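You operate a simulated robot arm through the tools that you are given. There is no shell and no other tool. Be economical: measure what you need, move in short steps, check, and stop when the job is done.

You are at the controls of a simulated robot arm. One attempt, no reset.

JOB
Brush grease from the tin on the thread of the blue pin in the cradle.
Fine: brush back in its cup, lid back on the tin. Set down upright: grease brush. A coat counts when it lies all over at full strength: go over it till it gets no stronger.

Only the result counts: the job must be done as asked and must still hold three seconds after the hand-in. Knocking over, shifting, dropping, spilling or breaking anything else fails it. Lids that push on must go on centred and level and be pressed home; caps that screw on are set level and turned clockwise until they are tight.

ROBOT AND FRAMES
A 6-joint arm with a fingered hand, on a carriage that runs on a rail from [6, -1077] to [-6, 1063] (x, y) and turns from -123 to 209 degrees about z. Base frame: it is fixed where the carriage stands at the start and does not move with it; the origin is on the floor, on the carriage's upright axis, x ahead of it, y to its left, z up. Units: mm, degrees, N and s.
Its first joint turns from -166.0 to 166.0 degrees. Payload 4 kg.
The tool frame sits at the grasp point between the pads (the TCP): z along the fingers, y along the line on which they close. The tips reach 26 mm beyond it. The gripper opens to 132 mm. The gripper's body begins 73 mm behind the TCP. The gripper is a hand of 4 fingers: y runs from the thumb to the fingers, the wrist lies at [0, 0, -239] in the tool frame, and closing takes about 1.5 s.
Orientation is that of the tool frame in the base frame, as a unit quaternion [w, x, y, z]. With the fingers straight down and closing along the base's y, the tool's x points along the base's -x, its y along +y and its z along -z.

CONTROLS
- The arm moves only by the tool servo_tool. Its argument "moves" is a list of rows, each an object of numbers (a shift or turn left out is 0, a gripper value left out holds the last): "dx", "dy", "dz": the shift along the tool's x, y, z in mm; "rx", "ry", "rz": the turn, a rotation vector about the tool's x, y, z in degrees. In form: [{"dx": .., "dy": .., "dz": .., "rx": .., "ry": .., "rz": ..}, ...]. A call has 1 to 12 rows; each row is the pose to reach, as a shift and turn from the pose commanded when the call began, along the tool's axes at that moment. "claw" is the gripper command, from -1 (shut) to 1 (fully open), values between in proportion, set as the call begins (left out, the last holds). Rows are played at 5 a second. More than 50 mm and 8.6 degrees between two rows, or a gripper value outside its range, and nothing of the call is played. Where a pose cannot be reached the arm comes as near as it can. A force on the tool above 80 N (or 10 N above the force at the start of the call, whichever is more), or a blocked arm, ends the call early, and 0.2 s more pass. Each finger travels about 45 mm/s and halts on what it meets, pressing with about 33 N; the grip force reading is that of the motor and also rises with nothing between the fingers. The clock runs only during rows and for 0.2 s after the last one: add rows that repeat a pose to give the fingers time. It gives the time, the measured TCP pose, the force on the tool (base axes), the opening and the grip force at its end, in the units of the frame above (readings bear some noise), with the torque about the TCP (base axes, N m) and any sound that the robot's microphone picked up.
- Cameras (640 x 400 px; columns grow to the right, rows downward): "scene" is now at [277.9, 223.8, 1451]; the picture's right is [0.42, -0.91, 0.00], its down [-0.55, -0.26, -0.79] and it looks along [0.72, 0.33, -0.61] (base axes); focal length 250 px, centre (320, 200). "wrist" rides on the gripper at [68, 2, -97] in the tool frame; the picture's right is [-0.03, 1.00, 0.00], its down [-0.82, -0.02, -0.58] and it looks along [-0.58, -0.01, 0.82] (tool axes); focal length 270 px, centre (320, 200). There is no depth. A picture from a camera that has moved, and an enlarged one, comes with that camera's place and axes in the base frame and with its lens. The place of the scene camera against the robot may be out by one fixed shift of up to 25 mm in any direction.
- snapshot(camera): a new picture of that camera. It takes no simulated time.
- raise_lower(by): slides the trunk up (or, below 0, down) by that many mm; the arm and the scene camera ride with it, the base frame stays. It gives what a move gives, with no picture.
- drive_base(legs): drives the robot by 1 to 6 legs, each [ahead, left, turn to the left] in mm, mm and degrees, along the robot's own axes; the way and the turn of a leg run together, so that a leg with both is an arc; at most 1500 mm and 180 degrees a leg. The arm and the cameras ride along, it lands a little off, and it stops where it bumps. It keeps to its track: a leg is cut to what the track allows. It gives what a move gives.
- curl_fingers(finger1, finger2, finger3, thumb_bend): sets how far each is bent, from 0 (flat) to 1 (curled in); at 0.3 the hand is open as for a grip, at 0.7 the pads meet at the TCP. One left out holds its place. A second passes; each finger stops where it meets its share of the squeeze, and holds until it gets a number again. A gripper value or a shape takes the hand back. It gives what a move gives, with no picture; readings hold the bend of each and the force on the fingers (four entries, about 0 where the hand has none), thumb and palm.
- set_grasp(shape): the hand has 4 fingers and takes this shape, open, in about a second: jaw (thumb against the fingers, like two jaws); tri (thumb and two fingers); tip (a fingertip pinch); poke (one finger out to press); point (the index stretched); flat (the hand flat); cup (the hand cupped); fist (a fist). The gripper value then closes the fingers along that shape, each until it touches; the sizes above hold for jaw. It gives what a move gives, with no picture.
- head_to(pan, tilt): turns the head with the scene camera to pan (to the left, within 143 degrees either way) and tilt (down, from -29 to 69), counted from straight ahead of the robot. It gives what a move gives.
- enlarge(camera, box): a new picture of the part [left, top, right, bottom] of that camera's present view, enlarged. It takes no simulated time.
- finish_job(): hands the job in; it is judged then, once.

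Work in short steps. Places have to be worked out from the pictures, the camera data and where the tool is seen: move nearer, look again, correct. Check each grasp and each placing, and mend what went wrong. You have 120 turns and 90 pictures in all, those below and enlarged ones among them. Open the gripper and draw the arm clear of the work before you hand the job in, unless the task says otherwise; then end with one line.

The tools are called as a command line: name --argument value ..., lists and objects as JSON in quotes. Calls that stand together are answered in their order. servo_tool: Moves the arm, as the interface text tells. Its arguments: {"type":"object","properties":{"moves":{"type":"array","items":{"type":"object","properties":{"dx":{"type":"number"},"dy":{"type":"number"},"dz":{"type":"number"},"rx":{"type":"number"},"ry":{"type":"number"},"rz":{"type":"number"}}}},"claw":{"type":"number"}},"required":["moves"]} The other tools are called the same way: raise_lower (by) slides the trunk up or down; set_grasp (shape) gives the hand a shape; curl_fingers (finger1, finger2, finger3, thumb_bend) moves the fingers one by one; drive_base (legs) drives the base; head_to (pan, tilt) turns the head that bears the scene camera; snapshot (camera) takes a picture; enlarge (camera, box) takes an enlarged picture of a part of a camera's view; finish_job () hands the job in.

At the start:

```text
clock: 0.0
tcp_pos: [581.9, 224.3, 1267.5]
ee_rot: [0.0, 0.0, 1.0, -0.001]
wrist_force: [0.1, 0.0, -0.6]
wrist_torque: [-0.01, -0.01, 0.0]
opening: 131.9
gripper_force: 0.1
shape: jaw
bend: [0.3, 0.3, 0.3, 0.3]
finger forces: [0.0, 0.0, 0.0, 0.0, 0.0, 0.0]
trunk travel left (down, up): [-450.0, 178.0]
robot x, y, heading: [-2.5, 1.1, 0.2]
head pan, tilt: [25.0, 37.5]
```

scene: 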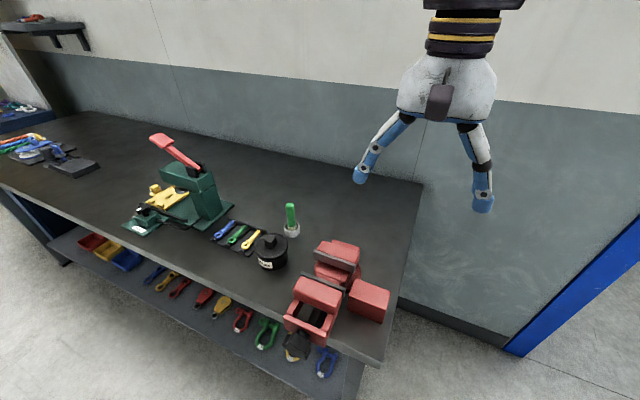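
wrist: 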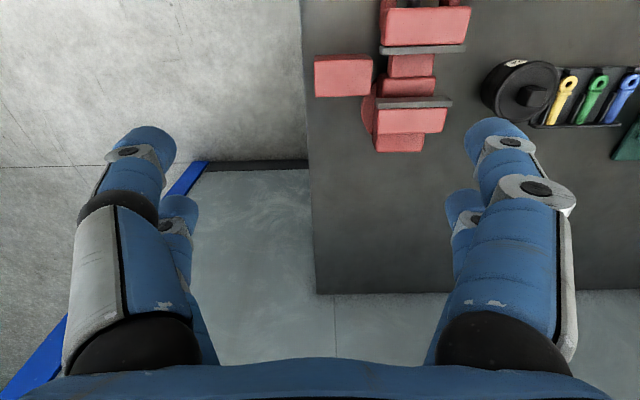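

The pictures show a bench with a press, pins in a tray (blue, green, yellow), a black tin, a green brush in a cup and a red vise. I enlarge the work area to see the details.

enlarge --camera "scene" --box '[200, 190, 320, 280]'

enlarge --camera "scene" --box '[110, 120, 430, 350]'

```text
4.44 times, centred on (260, 235) of scene
camera zoom: at [277.9, 223.8, 1451.0], right [0.42, -0.91, 0.0], down [-0.55, -0.26, -0.79], along [0.72, 0.33, -0.61], focal length 1114 px, centre (587, 44)
```

zoom: 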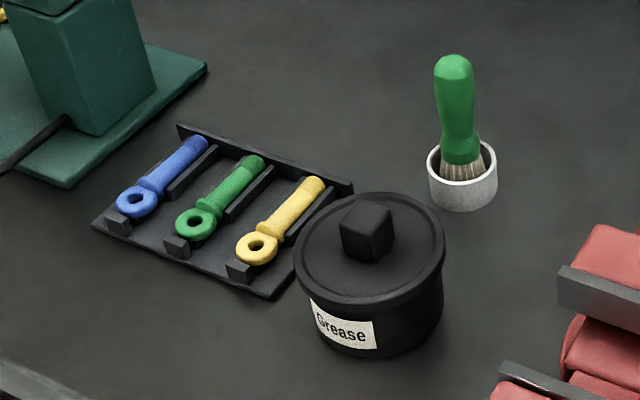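

```text
1.74 times, centred on (270, 235) of scene
camera zoom: at [277.9, 223.8, 1451.0], right [0.42, -0.91, 0.0], down [-0.55, -0.26, -0.79], along [0.72, 0.33, -0.61], focal length 436 px, centre (407, 139)
```

zoom: 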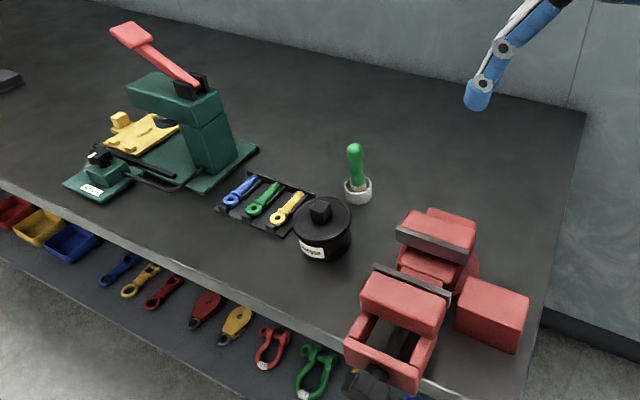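

From the two views I put the tin's knob at about (615, 511, 990). I move the hand over the work to get a close wrist view.

servo_tool --moves '[{"dy": 45, "dz": 10}, {"dy": 90, "dz": 20}, {"dy": 135, "dz": 30}, {"dy": 180, "dz": 40}, {"dy": 225, "dz": 50}, {"dy": 270, "dz": 60}, {"dx": 10, "dy": 300, "dz": 70}, {"dx": 20, "dy": 300, "dz": 70}]'

snapshot --camera "wrist"

snapshot --camera "scene"

```text
clock: 1.8
tcp_pos: [563.3, 526.4, 1197.1]
ee_rot: [-0.001, 0.0, 1.0, -0.001]
wrist_force: [0.5, 0.2, -1.0]
wrist_torque: [0.02, 0.0, -0.01]
opening: 131.9
gripper_force: 0.0
shape: jaw
bend: [0.3, 0.3, 0.3, 0.3]
finger forces: [0.0, 0.0, 0.0, 0.1, 0.0, 0.0]
trunk travel left (down, up): [-450.0, 178.0]
robot x, y, heading: [-0.4, -4.8, 0.0]
head pan, tilt: [25.0, 37.5]
```

```text
85 pictures are left
camera wrist: at [494.3, 527.8, 1293.2], right [0.03, 1.0, 0.0], down [0.82, -0.02, 0.58], along [0.58, -0.01, -0.82], focal length 270 px, centre (320, 200)
```

wrist: 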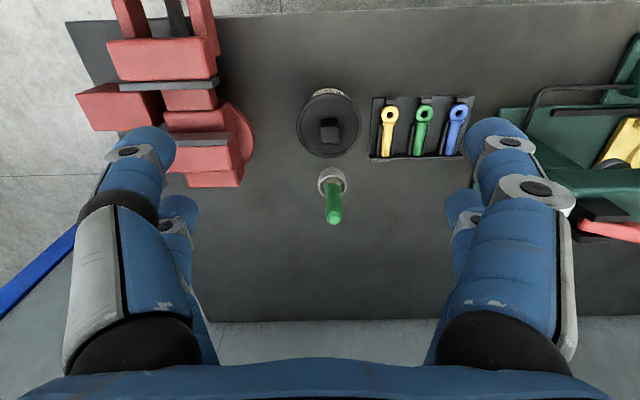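

```text
84 pictures are left
camera scene: at [278.1, 223.8, 1450.9], right [0.42, -0.91, 0.0], down [-0.55, -0.26, -0.79], along [0.72, 0.33, -0.61], focal length 250 px, centre (320, 200)
```

scene: 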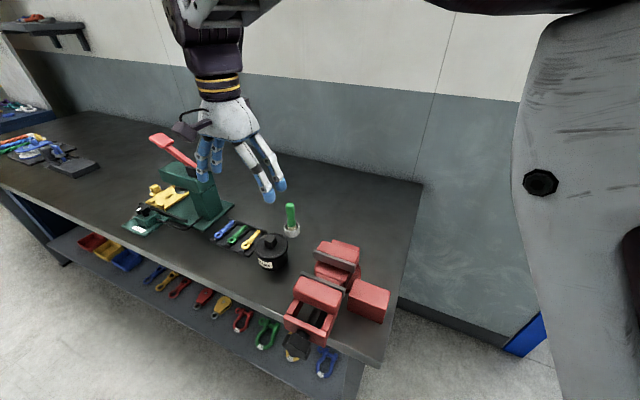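

Combining both wrist views, the knob is near (624, 537, 952), so the scene camera is off by about 20 mm. I enlarge the wrist view for details of the tray and brush, and look at the hand.

enlarge --camera "wrist" --box '[280, 70, 500, 240]'

enlarge --camera "scene" --box '[160, 70, 320, 290]'

```text
2.35 times, centred on (390, 155) of wrist
camera zoom: at [494.3, 527.8, 1293.2], right [0.03, 1.0, 0.0], down [0.82, -0.02, 0.58], along [0.58, -0.01, -0.82], focal length 636 px, centre (155, 306)
```

zoom: 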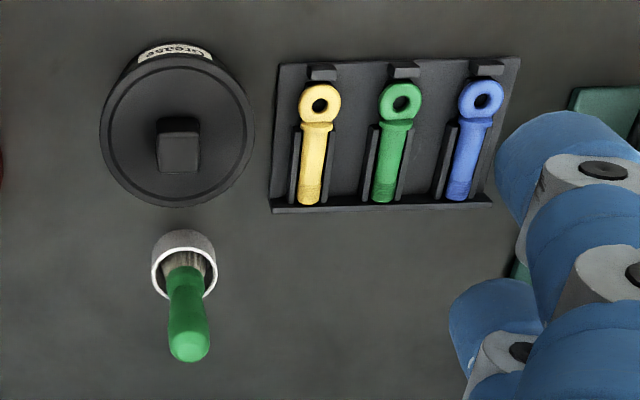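

```text
1.82 times, centred on (240, 180) of scene
camera zoom: at [278.1, 223.8, 1450.9], right [0.42, -0.91, 0.0], down [-0.55, -0.26, -0.79], along [0.72, 0.33, -0.61], focal length 456 px, centre (466, 236)
```

zoom: 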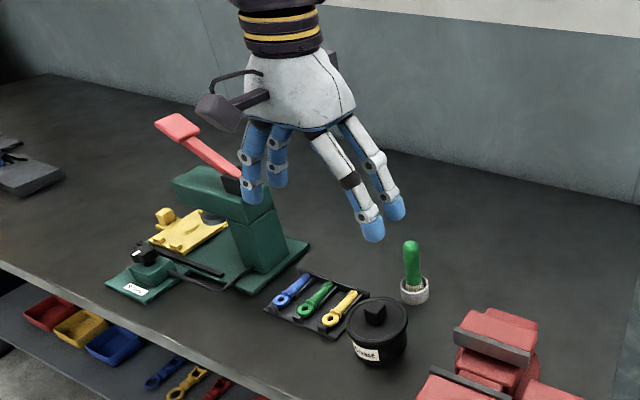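

The thread is the finely ridged far end of the pin. The hand has finger pairs on each side, so I try the fingertip-pinch shape and look at how it closes.

set_grasp --shape "tip"

enlarge --camera "scene" --box '[160, 70, 320, 210]'

snapshot --camera "wrist"

```text
clock: 2.7
tcp_pos: [562.8, 526.7, 1197.4]
ee_rot: [0.0, 0.001, 1.0, 0.0]
wrist_force: [0.4, 0.5, -0.7]
wrist_torque: [0.04, -0.02, 0.0]
opening: 131.9
gripper_force: 0.1
shape: tip
bend: [0.3, 0.3, 0.3, 0.3]
finger forces: [0.0, 0.0, 0.0, 0.0, 0.0, 0.0]
trunk travel left (down, up): [-450.0, 178.0]
robot x, y, heading: [-2.0, -0.5, -0.1]
head pan, tilt: [25.0, 37.5]
```

```text
2.86 times, centred on (240, 140) of scene
camera zoom: at [277.9, 223.8, 1451.0], right [0.42, -0.91, 0.0], down [-0.55, -0.26, -0.79], along [0.72, 0.33, -0.61], focal length 716 px, centre (549, 371)
```

zoom: 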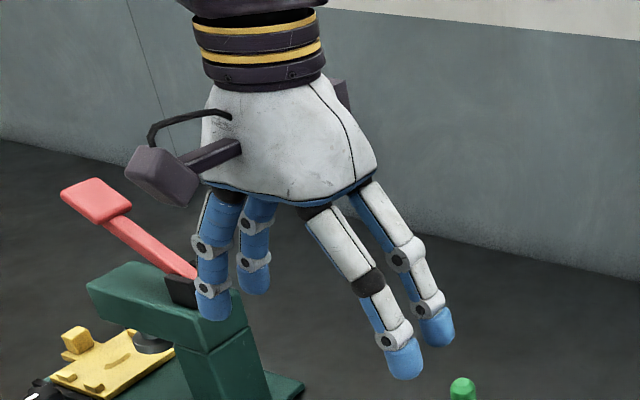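

```text
80 pictures are left
camera wrist: at [494.5, 527.4, 1293.5], right [0.03, 1.0, 0.0], down [0.82, -0.02, 0.58], along [0.58, -0.01, -0.82], focal length 270 px, centre (320, 200)
```

wrist: 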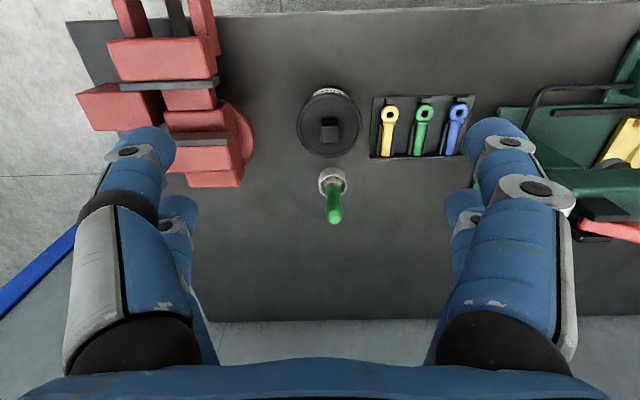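

The open shape looks the same, so I close it in the air to see where the tips meet.

servo_tool --moves '[{}, {}, {}, {}, {}, {}, {}, {}]' --claw -0.9

snapshot --camera "wrist"

enlarge --camera "scene" --box '[160, 70, 320, 210]'

```text
clock: 4.5
tcp_pos: [562.4, 524.9, 1196.5]
ee_rot: [0.0, 0.0, 1.0, -0.001]
wrist_force: [-1.0, 0.5, 0.3]
wrist_torque: [-0.01, 0.01, -0.03]
opening: 6.6
gripper_force: 0.2
shape: tip
bend: [0.71, 0.71, 0.71, 0.7]
finger forces: [0.0, 0.0, 0.1, 0.0, 0.0, 0.0]
trunk travel left (down, up): [-450.0, 178.0]
robot x, y, heading: [-0.3, -2.7, 0.3]
head pan, tilt: [25.0, 37.5]
```

```text
79 pictures are left
camera wrist: at [494.5, 527.5, 1293.5], right [0.03, 1.0, 0.0], down [0.82, -0.02, 0.58], along [0.58, -0.01, -0.82], focal length 270 px, centre (320, 200)
```

wrist: 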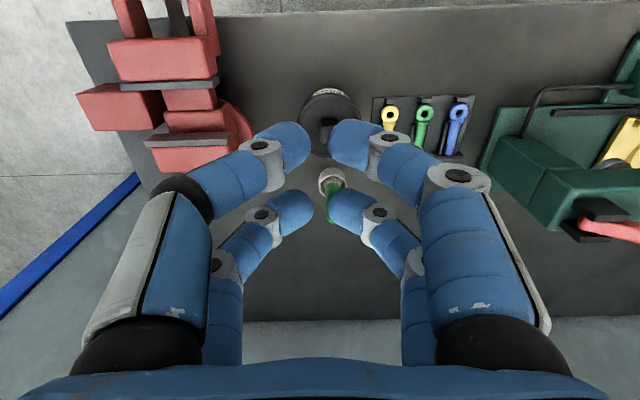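

```text
2.86 times, centred on (240, 140) of scene
camera zoom: at [277.9, 223.8, 1451.0], right [0.42, -0.91, 0.0], down [-0.55, -0.26, -0.79], along [0.72, 0.33, -0.61], focal length 716 px, centre (549, 371)
```

zoom: 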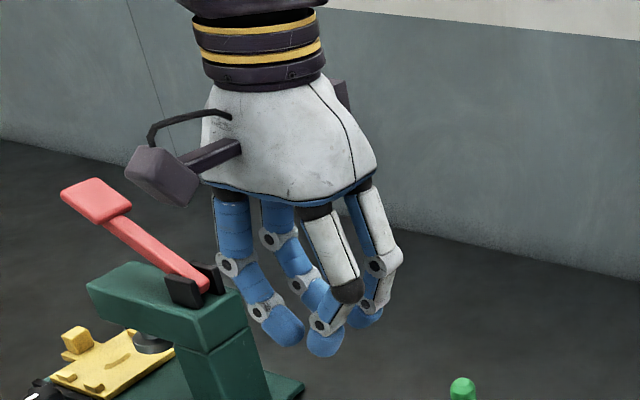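

The four tips meet in two pairs about 40 mm apart, which leaves a gap that a thin handle could slip through. I check the tri shape.

set_grasp --shape "tri"

servo_tool --moves '[{}, {}, {}, {}, {}, {}, {}, {}]' --claw -0.8

snapshot --camera "wrist"

```text
clock: 5.4
tcp_pos: [561.2, 525.1, 1196.3]
ee_rot: [0.0, 0.0, 1.0, 0.0]
wrist_force: [-0.2, -0.5, 0.2]
wrist_torque: [-0.02, -0.03, 0.01]
opening: 131.8
gripper_force: 0.0
shape: tri
bend: [0.3, 0.3, 0.3, 0.3]
finger forces: [0.0, 0.1, 0.0, 0.0, 0.0, 0.0]
trunk travel left (down, up): [-450.0, 178.0]
robot x, y, heading: [-0.3, 0.4, -0.2]
head pan, tilt: [25.0, 37.5]
```

```text
clock: 7.2
tcp_pos: [562.4, 525.9, 1197.3]
ee_rot: [-0.001, 0.0, 1.0, -0.001]
wrist_force: [-0.4, 0.0, 0.0]
wrist_torque: [-0.01, -0.05, 0.0]
opening: 13.9
gripper_force: 0.0
shape: tri
bend: [0.72, 0.72, 0.72, 0.7]
finger forces: [0.0, 0.0, 0.0, 0.0, 0.1, 0.0]
trunk travel left (down, up): [-450.0, 178.0]
robot x, y, heading: [1.8, -1.1, 0.2]
head pan, tilt: [25.0, 37.5]
```

```text
77 pictures are left
camera wrist: at [494.5, 527.4, 1293.5], right [0.03, 1.0, 0.0], down [0.82, -0.02, 0.58], along [0.58, -0.01, -0.82], focal length 270 px, centre (320, 200)
```

wrist: 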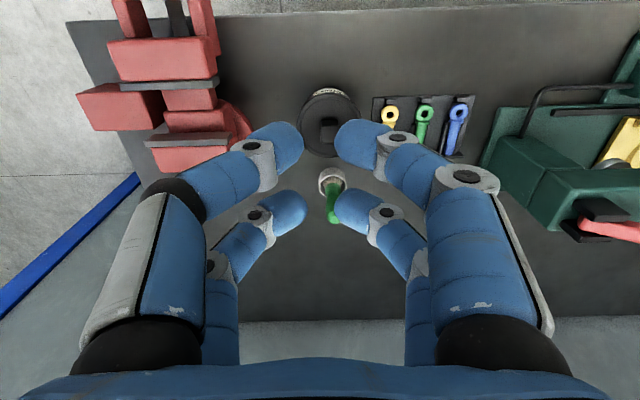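

The tri shape closes the same way, so I return to jaw. I go above the knob for a closer look and parallax.

set_grasp --shape "jaw"

servo_tool --moves '[{"dx": -15, "dy": 3, "dz": 35}, {"dx": -30, "dy": 6, "dz": 70}, {"dx": -45, "dy": 9, "dz": 105}, {"dx": -61, "dy": 11, "dz": 137}, {"dx": -61, "dy": 11, "dz": 137}]' --claw 1

snapshot --camera "wrist"

enlarge --camera "scene" --box '[200, 120, 360, 280]'

```text
clock: 8.1
tcp_pos: [562.6, 524.9, 1197.4]
ee_rot: [0.0, 0.0, 1.0, 0.0]
wrist_force: [0.0, -0.5, 0.8]
wrist_torque: [0.04, 0.04, -0.01]
opening: 131.9
gripper_force: 0.0
shape: jaw
bend: [0.3, 0.3, 0.3, 0.3]
finger forces: [0.0, 0.1, 0.0, 0.0, 0.0, 0.0]
trunk travel left (down, up): [-450.0, 178.0]
robot x, y, heading: [-2.2, -0.3, -0.1]
head pan, tilt: [25.0, 37.5]
```

```text
clock: 9.3
tcp_pos: [622.7, 537.7, 1057.3]
ee_rot: [0.0, 0.0, 1.0, -0.001]
wrist_force: [-0.6, 0.9, 0.4]
wrist_torque: [0.01, 0.04, 0.0]
opening: 132.1
gripper_force: 0.0
shape: jaw
bend: [0.3, 0.3, 0.3, 0.3]
finger forces: [0.0, 0.0, 0.0, 0.0, 0.0, 0.0]
trunk travel left (down, up): [-450.0, 178.0]
robot x, y, heading: [-1.5, 1.0, 0.2]
head pan, tilt: [25.0, 37.5]
```

```text
76 pictures are left
camera wrist: at [555.5, 539.2, 1153.4], right [0.03, 1.0, 0.0], down [0.82, -0.02, 0.58], along [0.58, -0.01, -0.82], focal length 270 px, centre (320, 200)
```

wrist: 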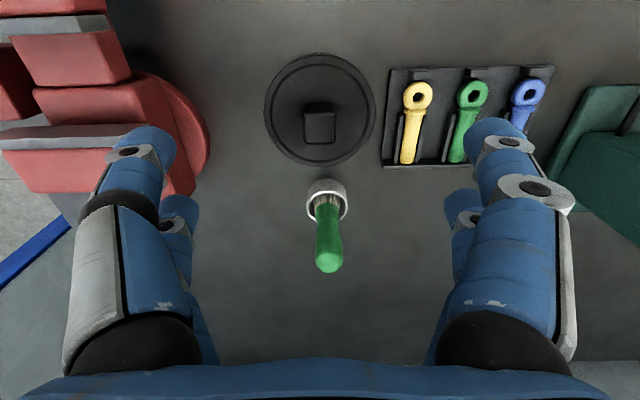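

```text
2.50 times, centred on (280, 200) of scene
camera zoom: at [277.9, 223.8, 1451.0], right [0.42, -0.91, 0.0], down [-0.55, -0.26, -0.79], along [0.72, 0.33, -0.61], focal length 626 px, centre (420, 200)
```

zoom: 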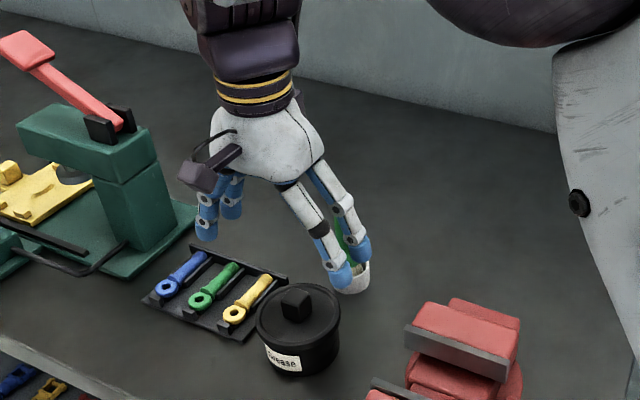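

The knob top is about 22 mm square at (630, 538, 952), and the lid is about 88 mm across. I part-close the fingers to about 50 mm, centre over the knob, descend a bit and look.

servo_tool --moves '[{"dx": -7, "dy": 1}, {"dx": -7, "dy": 1}, {"dx": -7, "dy": 1}, {"dx": -7, "dy": 1, "dz": 25}, {"dx": -7, "dy": 1, "dz": 50}, {"dx": -7, "dy": 1, "dz": 65}, {"dx": -7, "dy": 1, "dz": 65}]' --claw -0.24

snapshot --camera "wrist"

enlarge --camera "scene" --box '[220, 170, 320, 280]'

```text
clock: 10.9
tcp_pos: [630.5, 538.3, 994.7]
ee_rot: [0.0, 0.0, 1.0, 0.0]
wrist_force: [0.4, 0.9, -0.5]
wrist_torque: [-0.02, 0.02, 0.0]
opening: 50.7
gripper_force: 0.0
shape: jaw
bend: [0.73, 0.73, 0.73, 0.7]
finger forces: [0.0, 0.0, 0.1, 0.0, 0.0, 0.0]
trunk travel left (down, up): [-450.0, 178.0]
robot x, y, heading: [-0.2, -3.8, 0.2]
head pan, tilt: [25.0, 37.5]
```

```text
74 pictures are left
camera wrist: at [562.5, 540.1, 1090.4], right [0.03, 1.0, 0.0], down [0.82, -0.02, 0.58], along [0.58, -0.01, -0.82], focal length 270 px, centre (320, 200)
```

wrist: 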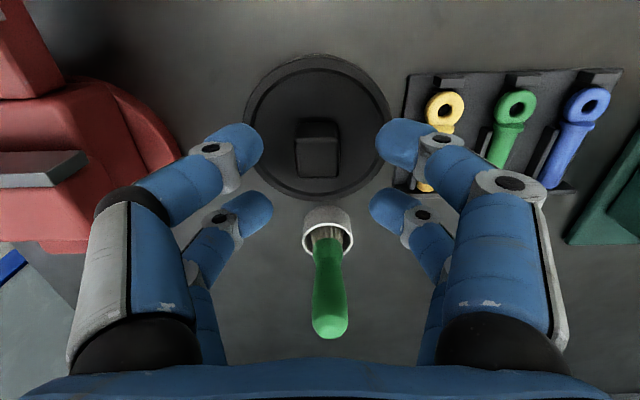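

```text
3.64 times, centred on (270, 225) of scene
camera zoom: at [277.9, 223.8, 1451.0], right [0.42, -0.91, 0.0], down [-0.55, -0.26, -0.79], along [0.72, 0.33, -0.61], focal length 911 px, centre (502, 109)
```

zoom: 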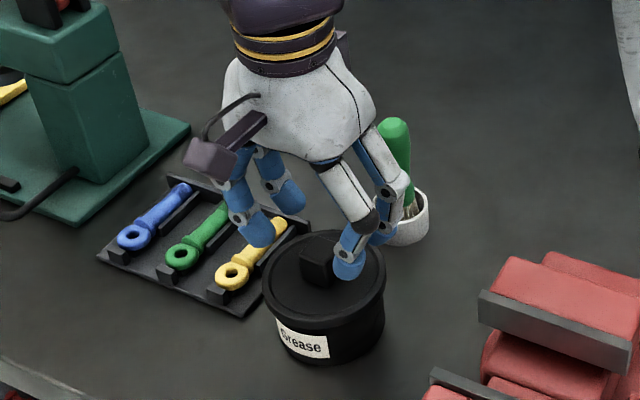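

Knob height estimates range over 925–950 with x of about 632–638. I go down in small steps with a force check and look again.

servo_tool --moves '[{"dx": -3, "dz": 10}, {"dx": -3, "dz": 20}, {"dx": -3, "dz": 28}, {"dx": -3, "dz": 28}]'

snapshot --camera "wrist"

```text
clock: 11.9
tcp_pos: [632.5, 538.0, 965.6]
ee_rot: [0.0, 0.0, 1.0, 0.0]
wrist_force: [-0.5, 0.0, -0.3]
wrist_torque: [0.0, 0.01, 0.01]
opening: 50.5
gripper_force: 0.1
shape: jaw
bend: [0.73, 0.73, 0.73, 0.7]
finger forces: [0.0, 0.0, 0.0, 0.0, 0.0, 0.1]
trunk travel left (down, up): [-450.0, 178.0]
robot x, y, heading: [-3.6, 2.3, -0.2]
head pan, tilt: [25.0, 37.5]
```

```text
72 pictures are left
camera wrist: at [565.4, 539.8, 1062.5], right [0.03, 1.0, 0.0], down [0.82, -0.02, 0.58], along [0.58, -0.01, -0.82], focal length 270 px, centre (320, 200)
```

wrist: 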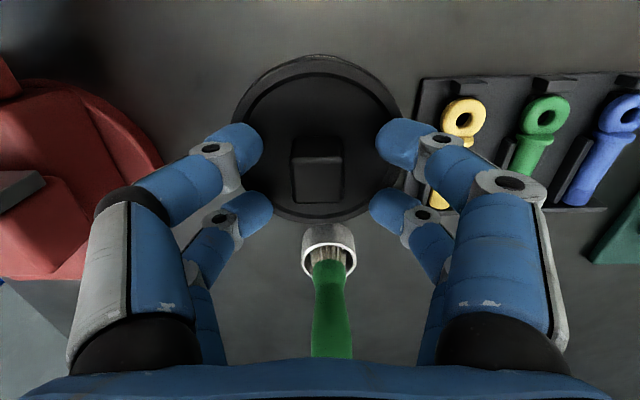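

The knob top is near z=955 and x is about 629, and the tips at 939 already overlap the knob. I shift slightly, go down 4 mm and close.

servo_tool --moves '[{"dx": 3, "dz": 4}, {"dx": 3, "dz": 4}]'

servo_tool --moves '[{}, {}, {}, {}, {}, {}, {}]' --claw -1

snapshot --camera "wrist"

```text
clock: 12.5
tcp_pos: [631.9, 538.1, 966.2]
ee_rot: [0.002, 0.0, 1.0, 0.003]
wrist_force: [13.0, -0.4, 28.6]
wrist_torque: [-0.26, -0.32, 0.12]
opening: 52.0
gripper_force: 0.0
shape: jaw
bend: [0.74, 0.74, 0.74, 0.7]
finger forces: [5.9, 5.2, 7.4, 0.0, 9.4, 0.0]
trunk travel left (down, up): [-450.0, 178.0]
robot x, y, heading: [3.5, -0.3, 0.0]
head pan, tilt: [25.0, 37.5]
```

```text
clock: 14.1
tcp_pos: [629.2, 537.6, 962.8]
ee_rot: [0.0, -0.001, 1.0, 0.0]
wrist_force: [-6.2, 1.4, 1.1]
wrist_torque: [0.0, 0.09, 0.03]
opening: 10.4
gripper_force: 33.2
shape: jaw
bend: [0.74, 0.75, 0.75, 0.73]
finger forces: [0.1, 0.1, 0.0, 0.0, 0.0, 0.0]
trunk travel left (down, up): [-450.0, 178.0]
robot x, y, heading: [-5.8, -1.7, 0.0]
head pan, tilt: [25.0, 37.5]
```

```text
71 pictures are left
camera wrist: at [561.8, 539.9, 1058.2], right [0.03, 1.0, 0.0], down [0.82, -0.02, 0.58], along [0.58, -0.01, -0.82], focal length 270 px, centre (320, 200)
```

wrist: 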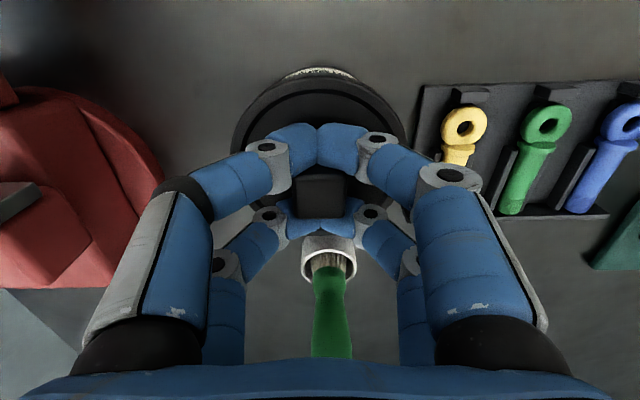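

The pairs closed in front of and behind the knob, which sits in the gap, and the label is now visible. I check the scene view for any tilt.

enlarge --camera "scene" --box '[220, 170, 320, 280]'

enlarge --camera "wrist" --box '[220, 50, 420, 250]'

```text
3.64 times, centred on (270, 225) of scene
camera zoom: at [277.7, 223.9, 1451.0], right [0.42, -0.91, 0.0], down [-0.55, -0.26, -0.79], along [0.72, 0.33, -0.61], focal length 911 px, centre (502, 109)
```

zoom: 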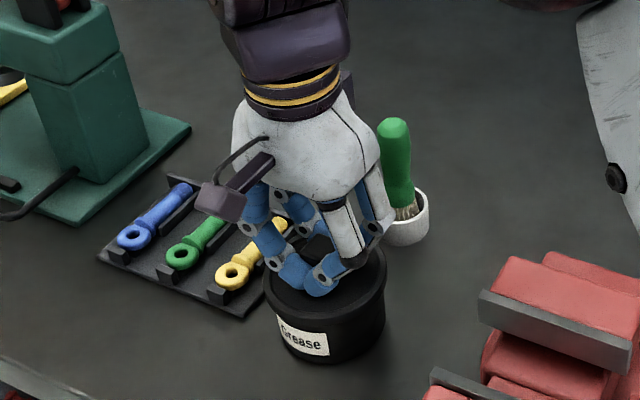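

```text
2.00 times, centred on (320, 150) of wrist
camera zoom: at [561.8, 539.9, 1058.2], right [0.03, 1.0, 0.0], down [0.82, -0.02, 0.58], along [0.58, -0.01, -0.82], focal length 541 px, centre (320, 300)
```

zoom: 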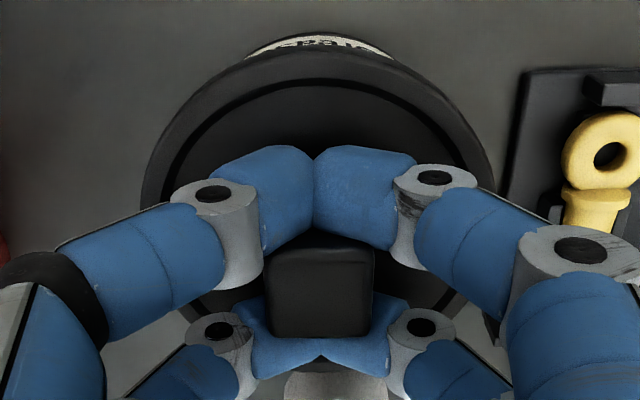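

The tin is upright and the knob just sits in the gap between the pairs. I open while rising a little, then shift 20 mm so that one opposing pair pinches the knob squarely.

servo_tool --moves '[{"dz": 0}, {"dz": -3}, {"dz": -5}, {"dz": -8}, {"dz": -8}]' --claw -0.2

snapshot --camera "wrist"

```text
clock: 15.3
tcp_pos: [630.4, 536.8, 971.8]
ee_rot: [0.0, 0.001, 1.0, 0.0]
wrist_force: [0.5, -0.3, 0.2]
wrist_torque: [0.03, 0.02, 0.01]
opening: 52.5
gripper_force: 0.1
shape: jaw
bend: [0.73, 0.73, 0.73, 0.7]
finger forces: [0.1, 0.0, 0.1, 0.0, 0.0, 0.0]
trunk travel left (down, up): [-450.0, 178.0]
robot x, y, heading: [2.0, -0.2, -0.1]
head pan, tilt: [25.0, 37.5]
```

```text
68 pictures are left
camera wrist: at [562.0, 539.8, 1066.9], right [0.03, 1.0, 0.0], down [0.82, -0.02, 0.58], along [0.58, -0.01, -0.82], focal length 270 px, centre (320, 200)
```

wrist: 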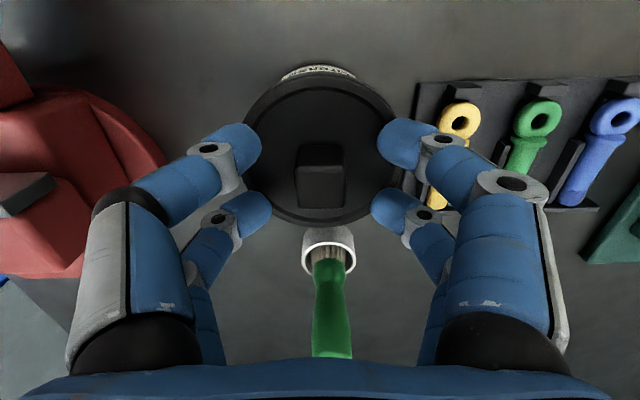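

The knob centre is now about x=633. I shift so that the camera-side pair straddles it, narrow to about 36 mm at z≈969, and check.

servo_tool --moves '[{"dx": -11, "dy": 0.5}, {"dx": -22, "dy": 0.5}, {"dx": -22, "dy": 0.5, "dz": 2}, {"dx": -22, "dy": 0.5, "dz": 4}, {"dx": -22, "dy": 0.5, "dz": 4}]' --claw -0.4

enlarge --camera "wrist" --box '[200, 50, 440, 250]'

```text
clock: 16.5
tcp_pos: [651.5, 537.8, 966.6]
ee_rot: [0.0, 0.001, 1.0, 0.0]
wrist_force: [0.8, -0.3, 0.7]
wrist_torque: [-0.03, -0.02, 0.01]
opening: 40.0
gripper_force: 0.1
shape: jaw
bend: [0.73, 0.73, 0.73, 0.7]
finger forces: [0.0, 0.0, 0.1, 0.1, 0.1, 0.1]
trunk travel left (down, up): [-450.0, 178.0]
robot x, y, heading: [0.7, -0.1, -0.1]
head pan, tilt: [25.0, 37.5]
```

```text
2.00 times, centred on (320, 150) of wrist
camera zoom: at [583.4, 540.3, 1062.5], right [0.03, 1.0, 0.0], down [0.82, -0.02, 0.58], along [0.58, -0.01, -0.82], focal length 541 px, centre (320, 300)
```

zoom: 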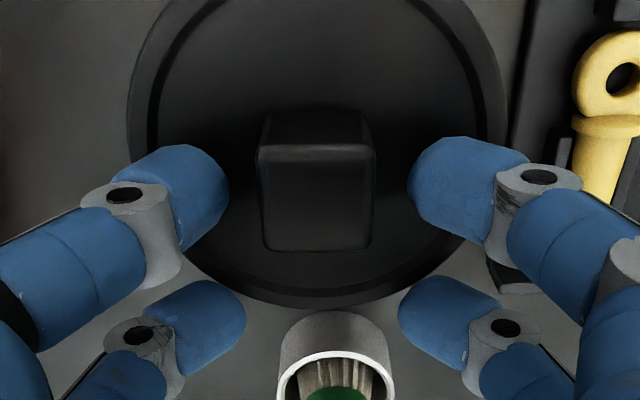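

The front pair now straddles the knob squarely. I lower 3 mm and close.

servo_tool --moves '[{"dz": 1}, {"dz": 2}, {"dz": 3}, {"dz": 3}, {"dz": 3}, {"dz": 3}, {"dz": 3}, {"dz": 3}]' --claw -1

enlarge --camera "wrist" --box '[200, 50, 440, 250]'

```text
clock: 18.3
tcp_pos: [651.0, 538.3, 963.7]
ee_rot: [0.002, 0.001, 1.0, 0.001]
wrist_force: [-1.0, -0.8, 16.7]
wrist_torque: [-0.24, 0.3, 0.02]
opening: 14.7
gripper_force: 32.5
shape: jaw
bend: [0.74, 0.71, 0.7, 0.7]
finger forces: [32.6, 0.0, 0.0, 0.0, 37.3, 0.0]
trunk travel left (down, up): [-450.0, 178.0]
robot x, y, heading: [-0.8, -0.4, 0.1]
head pan, tilt: [25.0, 37.5]
```

```text
2.00 times, centred on (320, 150) of wrist
camera zoom: at [583.5, 540.1, 1060.2], right [0.03, 1.0, 0.0], down [0.82, -0.02, 0.58], along [0.58, -0.01, -0.82], focal length 541 px, centre (320, 300)
```

zoom: 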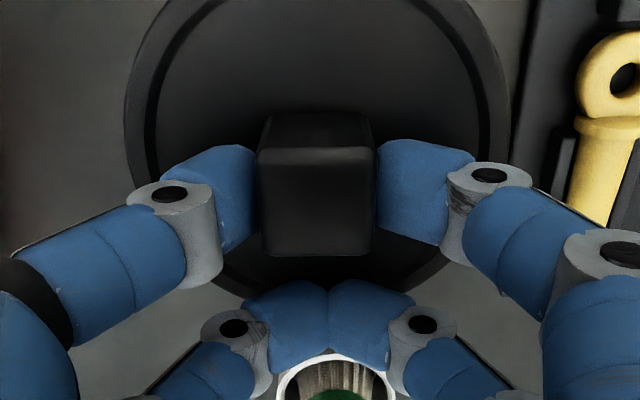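

The knob is firmly pinched, with finger1 at 33 N against the thumb at 37 N. I lift slowly straight up.

servo_tool --moves '[{"dz": -4}, {"dz": -8}, {"dz": -14}, {"dz": -22}, {"dz": -35}, {"dz": -50}, {"dz": -65}, {"dz": -65}]'

snapshot --camera "wrist"

enlarge --camera "scene" --box '[200, 160, 400, 310]'

```text
clock: 20.1
tcp_pos: [652.1, 538.5, 1029.0]
ee_rot: [0.0, 0.0, 1.0, 0.001]
wrist_force: [-0.2, 0.0, 0.2]
wrist_torque: [-0.02, -0.01, 0.0]
opening: 13.8
gripper_force: 33.0
shape: jaw
bend: [0.74, 0.71, 0.7, 0.7]
finger forces: [30.9, 0.1, 0.1, 0.0, 31.2, 0.1]
trunk travel left (down, up): [-450.0, 178.0]
robot x, y, heading: [1.1, -1.4, -0.1]
head pan, tilt: [25.0, 37.5]
heard: snap
```

```text
65 pictures are left
camera wrist: at [583.5, 540.3, 1125.2], right [0.03, 1.0, 0.0], down [0.82, -0.02, 0.58], along [0.58, -0.01, -0.82], focal length 270 px, centre (320, 200)
```

wrist: 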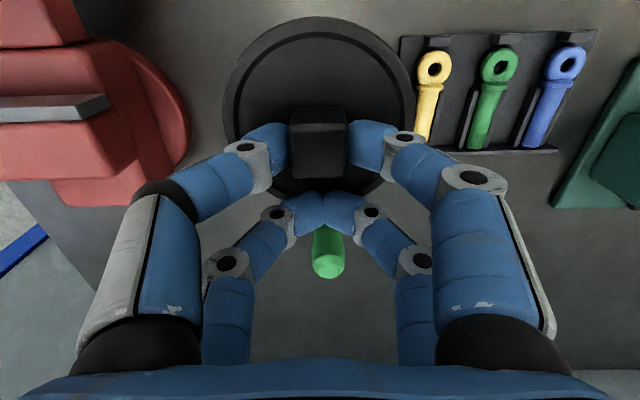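

```text
2.67 times, centred on (300, 235) of scene
camera zoom: at [278.0, 223.9, 1451.0], right [0.42, -0.91, 0.0], down [-0.55, -0.26, -0.79], along [0.72, 0.33, -0.61], focal length 668 px, centre (373, 107)
```

zoom: 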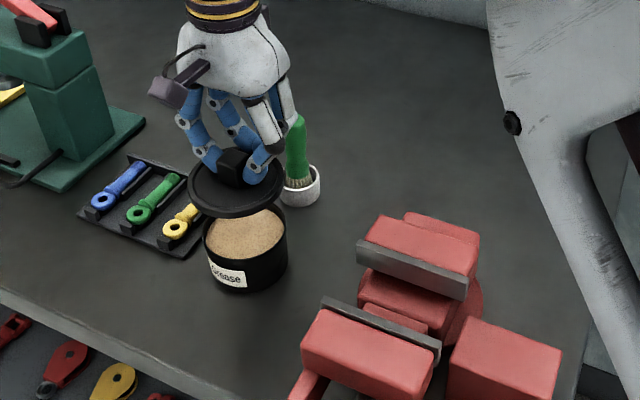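

The lid came off with a snap, and the tin is full of tan grease. I raise a bit and carry the lid clear of the brush to the free table area beyond the vise, about (810, 450).

servo_tool --moves '[{"dz": -30}, {"dy": -45, "dz": -30}, {"dy": -88, "dz": -30}, {"dx": -45, "dy": -88, "dz": -30}, {"dx": -90, "dy": -88, "dz": -30}, {"dx": -135, "dy": -88, "dz": -30}, {"dx": -178, "dy": -88, "dz": -30}, {"dx": -178, "dy": -88, "dz": 0}, {"dx": -178, "dy": -88, "dz": 40}, {"dx": -178, "dy": -88, "dz": 60}, {"dx": -178, "dy": -88, "dz": 60}]'

snapshot --camera "wrist"

enlarge --camera "scene" --box '[200, 160, 400, 310]'

```text
clock: 22.5
tcp_pos: [829.6, 448.6, 969.4]
ee_rot: [-0.001, 0.0, 1.0, 0.001]
wrist_force: [0.2, -0.6, 0.5]
wrist_torque: [0.02, -0.02, 0.05]
opening: 14.3
gripper_force: 33.2
shape: jaw
bend: [0.74, 0.71, 0.7, 0.7]
finger forces: [30.1, 0.0, 0.1, 0.1, 29.9, 0.0]
trunk travel left (down, up): [-450.0, 178.0]
robot x, y, heading: [-0.6, 1.4, 0.0]
head pan, tilt: [25.0, 37.5]
```

```text
63 pictures are left
camera wrist: at [761.6, 451.7, 1065.2], right [0.03, 1.0, 0.0], down [0.82, -0.02, 0.58], along [0.58, -0.01, -0.82], focal length 270 px, centre (320, 200)
```

wrist: 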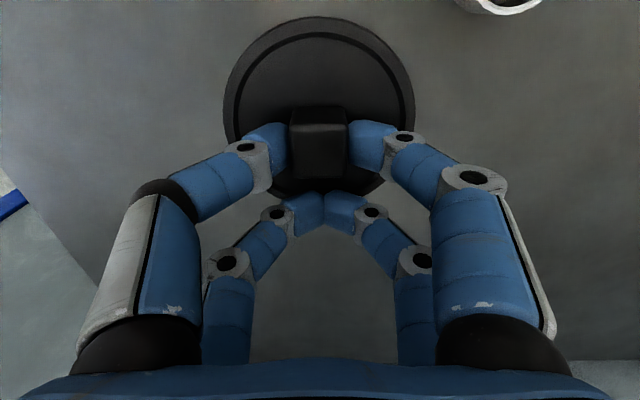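

```text
2.67 times, centred on (300, 235) of scene
camera zoom: at [277.9, 223.8, 1451.0], right [0.42, -0.91, 0.0], down [-0.55, -0.26, -0.79], along [0.72, 0.33, -0.61], focal length 668 px, centre (373, 107)
```

zoom: 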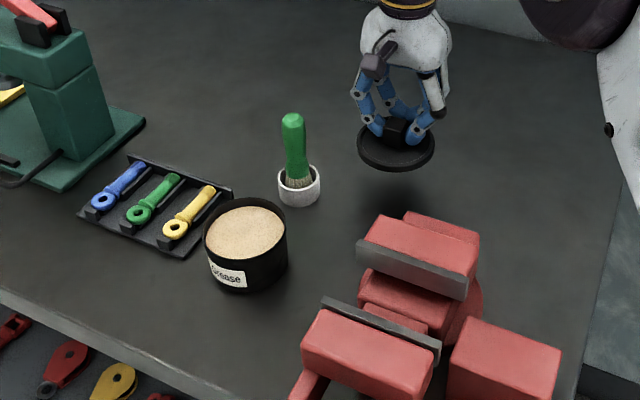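

The spot is clear around the lid. I lower in steps and watch the force.

servo_tool --moves '[{"dz": 15}, {"dz": 30}, {"dz": 42}, {"dz": 46}, {"dz": 50}, {"dz": 50}]'

enlarge --camera "scene" --box '[280, 160, 360, 240]'

```text
clock: 23.9
tcp_pos: [830.5, 450.3, 918.1]
ee_rot: [0.0, 0.0, 1.0, 0.0]
wrist_force: [0.0, -0.4, 0.1]
wrist_torque: [-0.02, -0.02, 0.02]
opening: 14.0
gripper_force: 33.2
shape: jaw
bend: [0.74, 0.71, 0.7, 0.7]
finger forces: [30.1, 0.1, 0.0, 0.0, 30.0, 0.0]
trunk travel left (down, up): [-450.0, 178.0]
robot x, y, heading: [-1.0, -1.8, 0.3]
head pan, tilt: [25.0, 37.5]
```

```text
5.00 times, centred on (320, 200) of scene
camera zoom: at [277.9, 223.8, 1451.0], right [0.42, -0.91, 0.0], down [-0.55, -0.26, -0.79], along [0.72, 0.33, -0.61], focal length 1253 px, centre (320, 200)
```

zoom: 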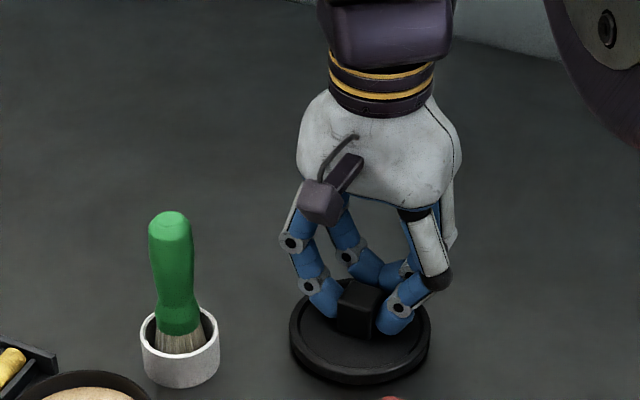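

Not touching yet, but very near. I keep lowering in 2–3 mm steps.

servo_tool --moves '[{"dz": 3}, {"dz": 5}, {"dz": 7}, {"dz": 9}, {"dz": 9}]'

```text
clock: 25.1
tcp_pos: [829.3, 450.1, 914.9]
ee_rot: [0.003, 0.0, 1.0, 0.002]
wrist_force: [-1.2, -5.7, 48.1]
wrist_torque: [-0.45, 0.69, 0.06]
opening: 15.6
gripper_force: 33.2
shape: jaw
bend: [0.74, 0.71, 0.7, 0.71]
finger forces: [40.3, 0.0, 0.0, 0.0, 58.1, 0.1]
trunk travel left (down, up): [-450.0, 178.0]
robot x, y, heading: [2.0, 2.0, 0.1]
head pan, tilt: [25.0, 37.5]
```

The lid is on the table, reached at TCP z≈915. I ease off the pressure, then open with a small rise, and lift away.

servo_tool --moves '[{"dz": -3}, {"dz": -6}, {"dz": -6}]'

servo_tool --moves '[{}, {"dz": -2}, {"dz": -4}, {"dz": -5}, {"dz": -5}, {"dz": -40}, {"dz": -85}, {"dz": -125}, {"dz": -125}]' --claw -0.4

snapshot --camera "wrist"

enlarge --camera "scene" --box '[200, 160, 400, 310]'

```text
clock: 25.9
tcp_pos: [829.6, 450.5, 914.6]
ee_rot: [0.0, -0.001, 1.0, 0.0]
wrist_force: [5.0, -0.5, 15.6]
wrist_torque: [-0.1, 0.01, -0.01]
opening: 15.2
gripper_force: 33.2
shape: jaw
bend: [0.74, 0.71, 0.7, 0.71]
finger forces: [35.4, 0.0, 0.0, 0.1, 39.0, 0.0]
trunk travel left (down, up): [-450.0, 178.0]
robot x, y, heading: [2.8, -2.6, 0.1]
head pan, tilt: [25.0, 37.5]
```

```text
clock: 27.9
tcp_pos: [831.8, 449.5, 1042.0]
ee_rot: [-0.001, 0.0, 1.0, 0.0]
wrist_force: [0.6, -0.4, 0.3]
wrist_torque: [-0.03, -0.03, -0.02]
opening: 39.5
gripper_force: 0.1
shape: jaw
bend: [0.74, 0.74, 0.74, 0.7]
finger forces: [0.0, 0.0, 0.0, 0.0, 0.0, 0.0]
trunk travel left (down, up): [-450.0, 178.0]
robot x, y, heading: [0.9, 1.7, -0.1]
head pan, tilt: [25.0, 37.5]
```

```text
60 pictures are left
camera wrist: at [763.3, 451.5, 1137.7], right [0.03, 1.0, 0.0], down [0.82, -0.02, 0.58], along [0.58, -0.01, -0.82], focal length 270 px, centre (320, 200)
```

wrist: 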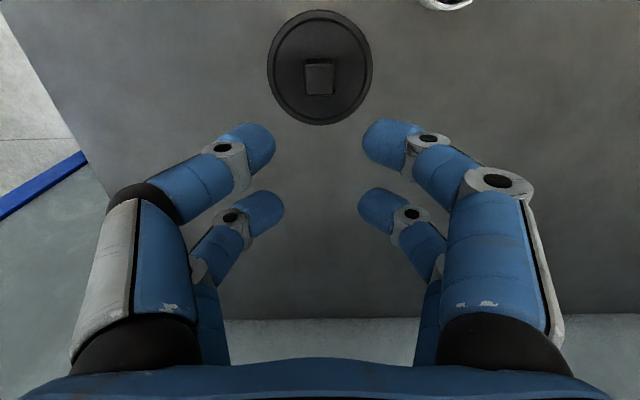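

```text
2.67 times, centred on (300, 235) of scene
camera zoom: at [278.0, 223.8, 1451.0], right [0.42, -0.91, 0.0], down [-0.55, -0.26, -0.79], along [0.72, 0.33, -0.61], focal length 668 px, centre (373, 107)
```

zoom: 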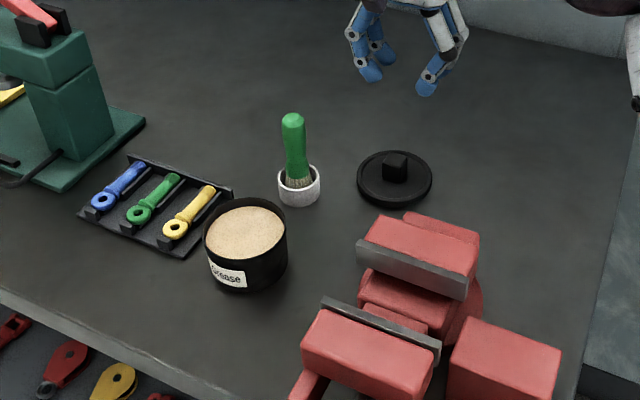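

The lid stands level at about (810, 450). The brush axis is near (732, 541) with its top at about z=992, so I go above it with the camera-side pair aligned and look.

servo_tool --moves '[{"dx": 27, "dy": 30}, {"dx": 54, "dy": 60}, {"dx": 80, "dy": 91}, {"dx": 80, "dy": 91}]' --claw -0.24

snapshot --camera "wrist"

```text
clock: 28.9
tcp_pos: [751.9, 540.7, 1041.1]
ee_rot: [0.0, 0.0, 1.0, 0.0]
wrist_force: [0.0, -0.1, 0.6]
wrist_torque: [0.04, -0.01, 0.02]
opening: 50.0
gripper_force: 0.1
shape: jaw
bend: [0.74, 0.74, 0.74, 0.7]
finger forces: [0.0, 0.1, 0.0, 0.1, 0.1, 0.0]
trunk travel left (down, up): [-450.0, 178.0]
robot x, y, heading: [-0.9, -3.3, -0.0]
head pan, tilt: [25.0, 37.5]
```

```text
58 pictures are left
camera wrist: at [682.9, 543.0, 1137.0], right [0.03, 1.0, 0.0], down [0.82, -0.02, 0.58], along [0.58, -0.01, -0.82], focal length 270 px, centre (320, 200)
```

wrist: 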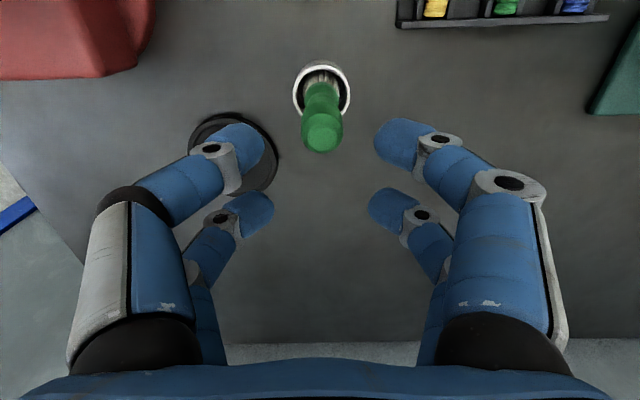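

The brush axis looks like (737, 543). I correct by +5 in x and +2 in y and descend partway.

servo_tool --moves '[{"dx": -5, "dy": 2}, {"dx": -5, "dy": 2, "dz": 25}, {"dx": -5, "dy": 2, "dz": 50}, {"dx": -5, "dy": 2, "dz": 65}, {"dx": -5, "dy": 2, "dz": 65}]'

snapshot --camera "wrist"

enlarge --camera "scene" --box '[260, 140, 340, 240]'

```text
clock: 30.1
tcp_pos: [753.6, 542.6, 974.9]
ee_rot: [0.0, 0.0, 1.0, 0.0]
wrist_force: [-0.4, -0.1, 0.1]
wrist_torque: [0.01, 0.02, 0.02]
opening: 49.8
gripper_force: 0.0
shape: jaw
bend: [0.74, 0.74, 0.74, 0.7]
finger forces: [0.0, 0.0, 0.1, 0.0, 0.1, 0.1]
trunk travel left (down, up): [-450.0, 178.0]
robot x, y, heading: [3.2, -1.8, 0.3]
head pan, tilt: [25.0, 37.5]
```

```text
57 pictures are left
camera wrist: at [685.0, 545.3, 1071.3], right [0.03, 1.0, 0.0], down [0.82, -0.02, 0.58], along [0.58, -0.01, -0.82], focal length 270 px, centre (320, 200)
```

wrist: 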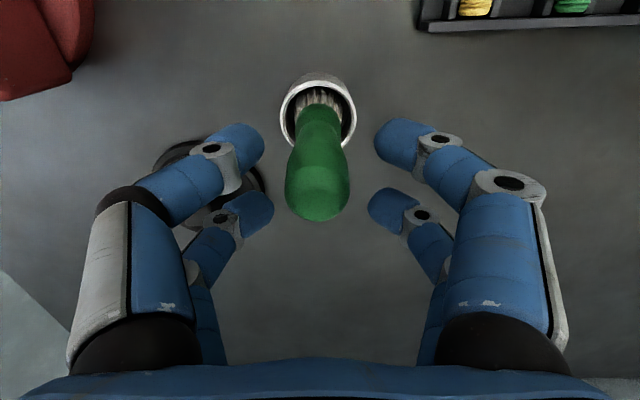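

```text
4.00 times, centred on (300, 190) of scene
camera zoom: at [277.9, 223.8, 1451.0], right [0.42, -0.91, 0.0], down [-0.55, -0.26, -0.79], along [0.72, 0.33, -0.61], focal length 1002 px, centre (400, 240)
```

zoom: 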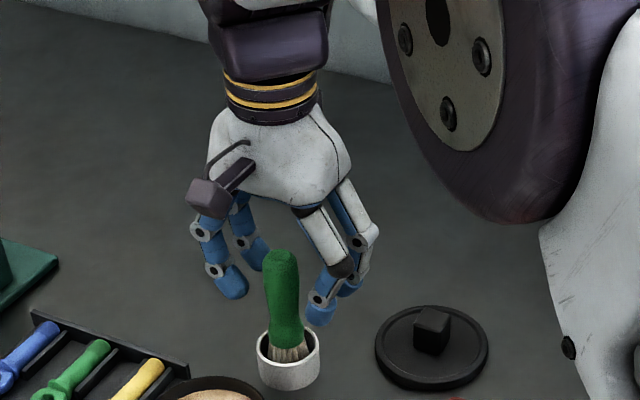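

The brush leans slightly toward +x, and at grip height its axis is near x≈739. I move 4 mm forward and 12 mm down, then close.

servo_tool --moves '[{"dx": -4, "dz": 6}, {"dx": -4, "dz": 12}, {"dx": -4, "dz": 12}]'

servo_tool --moves '[{}, {}, {}, {}, {}, {}, {}]' --claw -1

snapshot --camera "wrist"

enlarge --camera "scene" --box '[260, 160, 320, 240]'

```text
clock: 30.9
tcp_pos: [758.8, 543.5, 965.2]
ee_rot: [0.0, 0.0, 1.0, 0.0]
wrist_force: [-0.1, 0.1, 0.2]
wrist_torque: [-0.01, -0.01, 0.01]
opening: 50.0
gripper_force: 0.1
shape: jaw
bend: [0.74, 0.74, 0.74, 0.7]
finger forces: [0.1, 0.1, 0.0, 0.0, 0.0, 0.0]
trunk travel left (down, up): [-450.0, 178.0]
robot x, y, heading: [-0.7, 2.4, 0.3]
head pan, tilt: [25.0, 37.5]
```

```text
clock: 32.5
tcp_pos: [759.0, 543.7, 963.8]
ee_rot: [0.0, 0.001, 1.0, 0.0]
wrist_force: [-0.1, -0.3, 0.4]
wrist_torque: [0.01, -0.02, 0.0]
opening: 7.8
gripper_force: 33.0
shape: jaw
bend: [0.73, 0.61, 0.61, 0.7]
finger forces: [28.3, 0.1, 0.0, 0.1, 28.2, 0.0]
trunk travel left (down, up): [-450.0, 178.0]
robot x, y, heading: [-0.5, -2.0, -0.0]
head pan, tilt: [25.0, 37.5]
```

```text
55 pictures are left
camera wrist: at [690.6, 545.8, 1059.9], right [0.03, 1.0, 0.0], down [0.82, -0.02, 0.58], along [0.58, -0.01, -0.82], focal length 270 px, centre (320, 200)
```

wrist: 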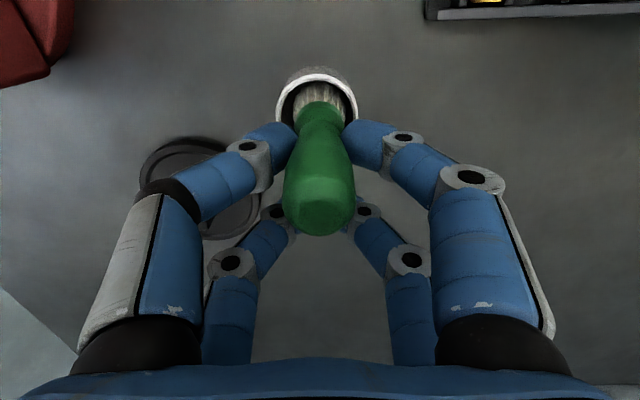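

```text
5.00 times, centred on (290, 200) of scene
camera zoom: at [278.0, 223.9, 1451.0], right [0.42, -0.91, 0.0], down [-0.55, -0.26, -0.79], along [0.72, 0.33, -0.61], focal length 1253 px, centre (470, 200)
```

zoom: 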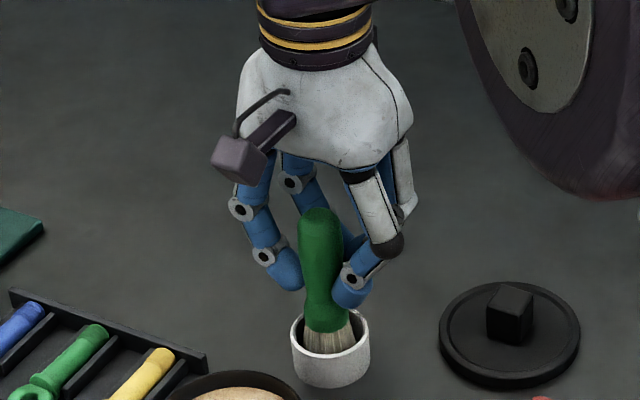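

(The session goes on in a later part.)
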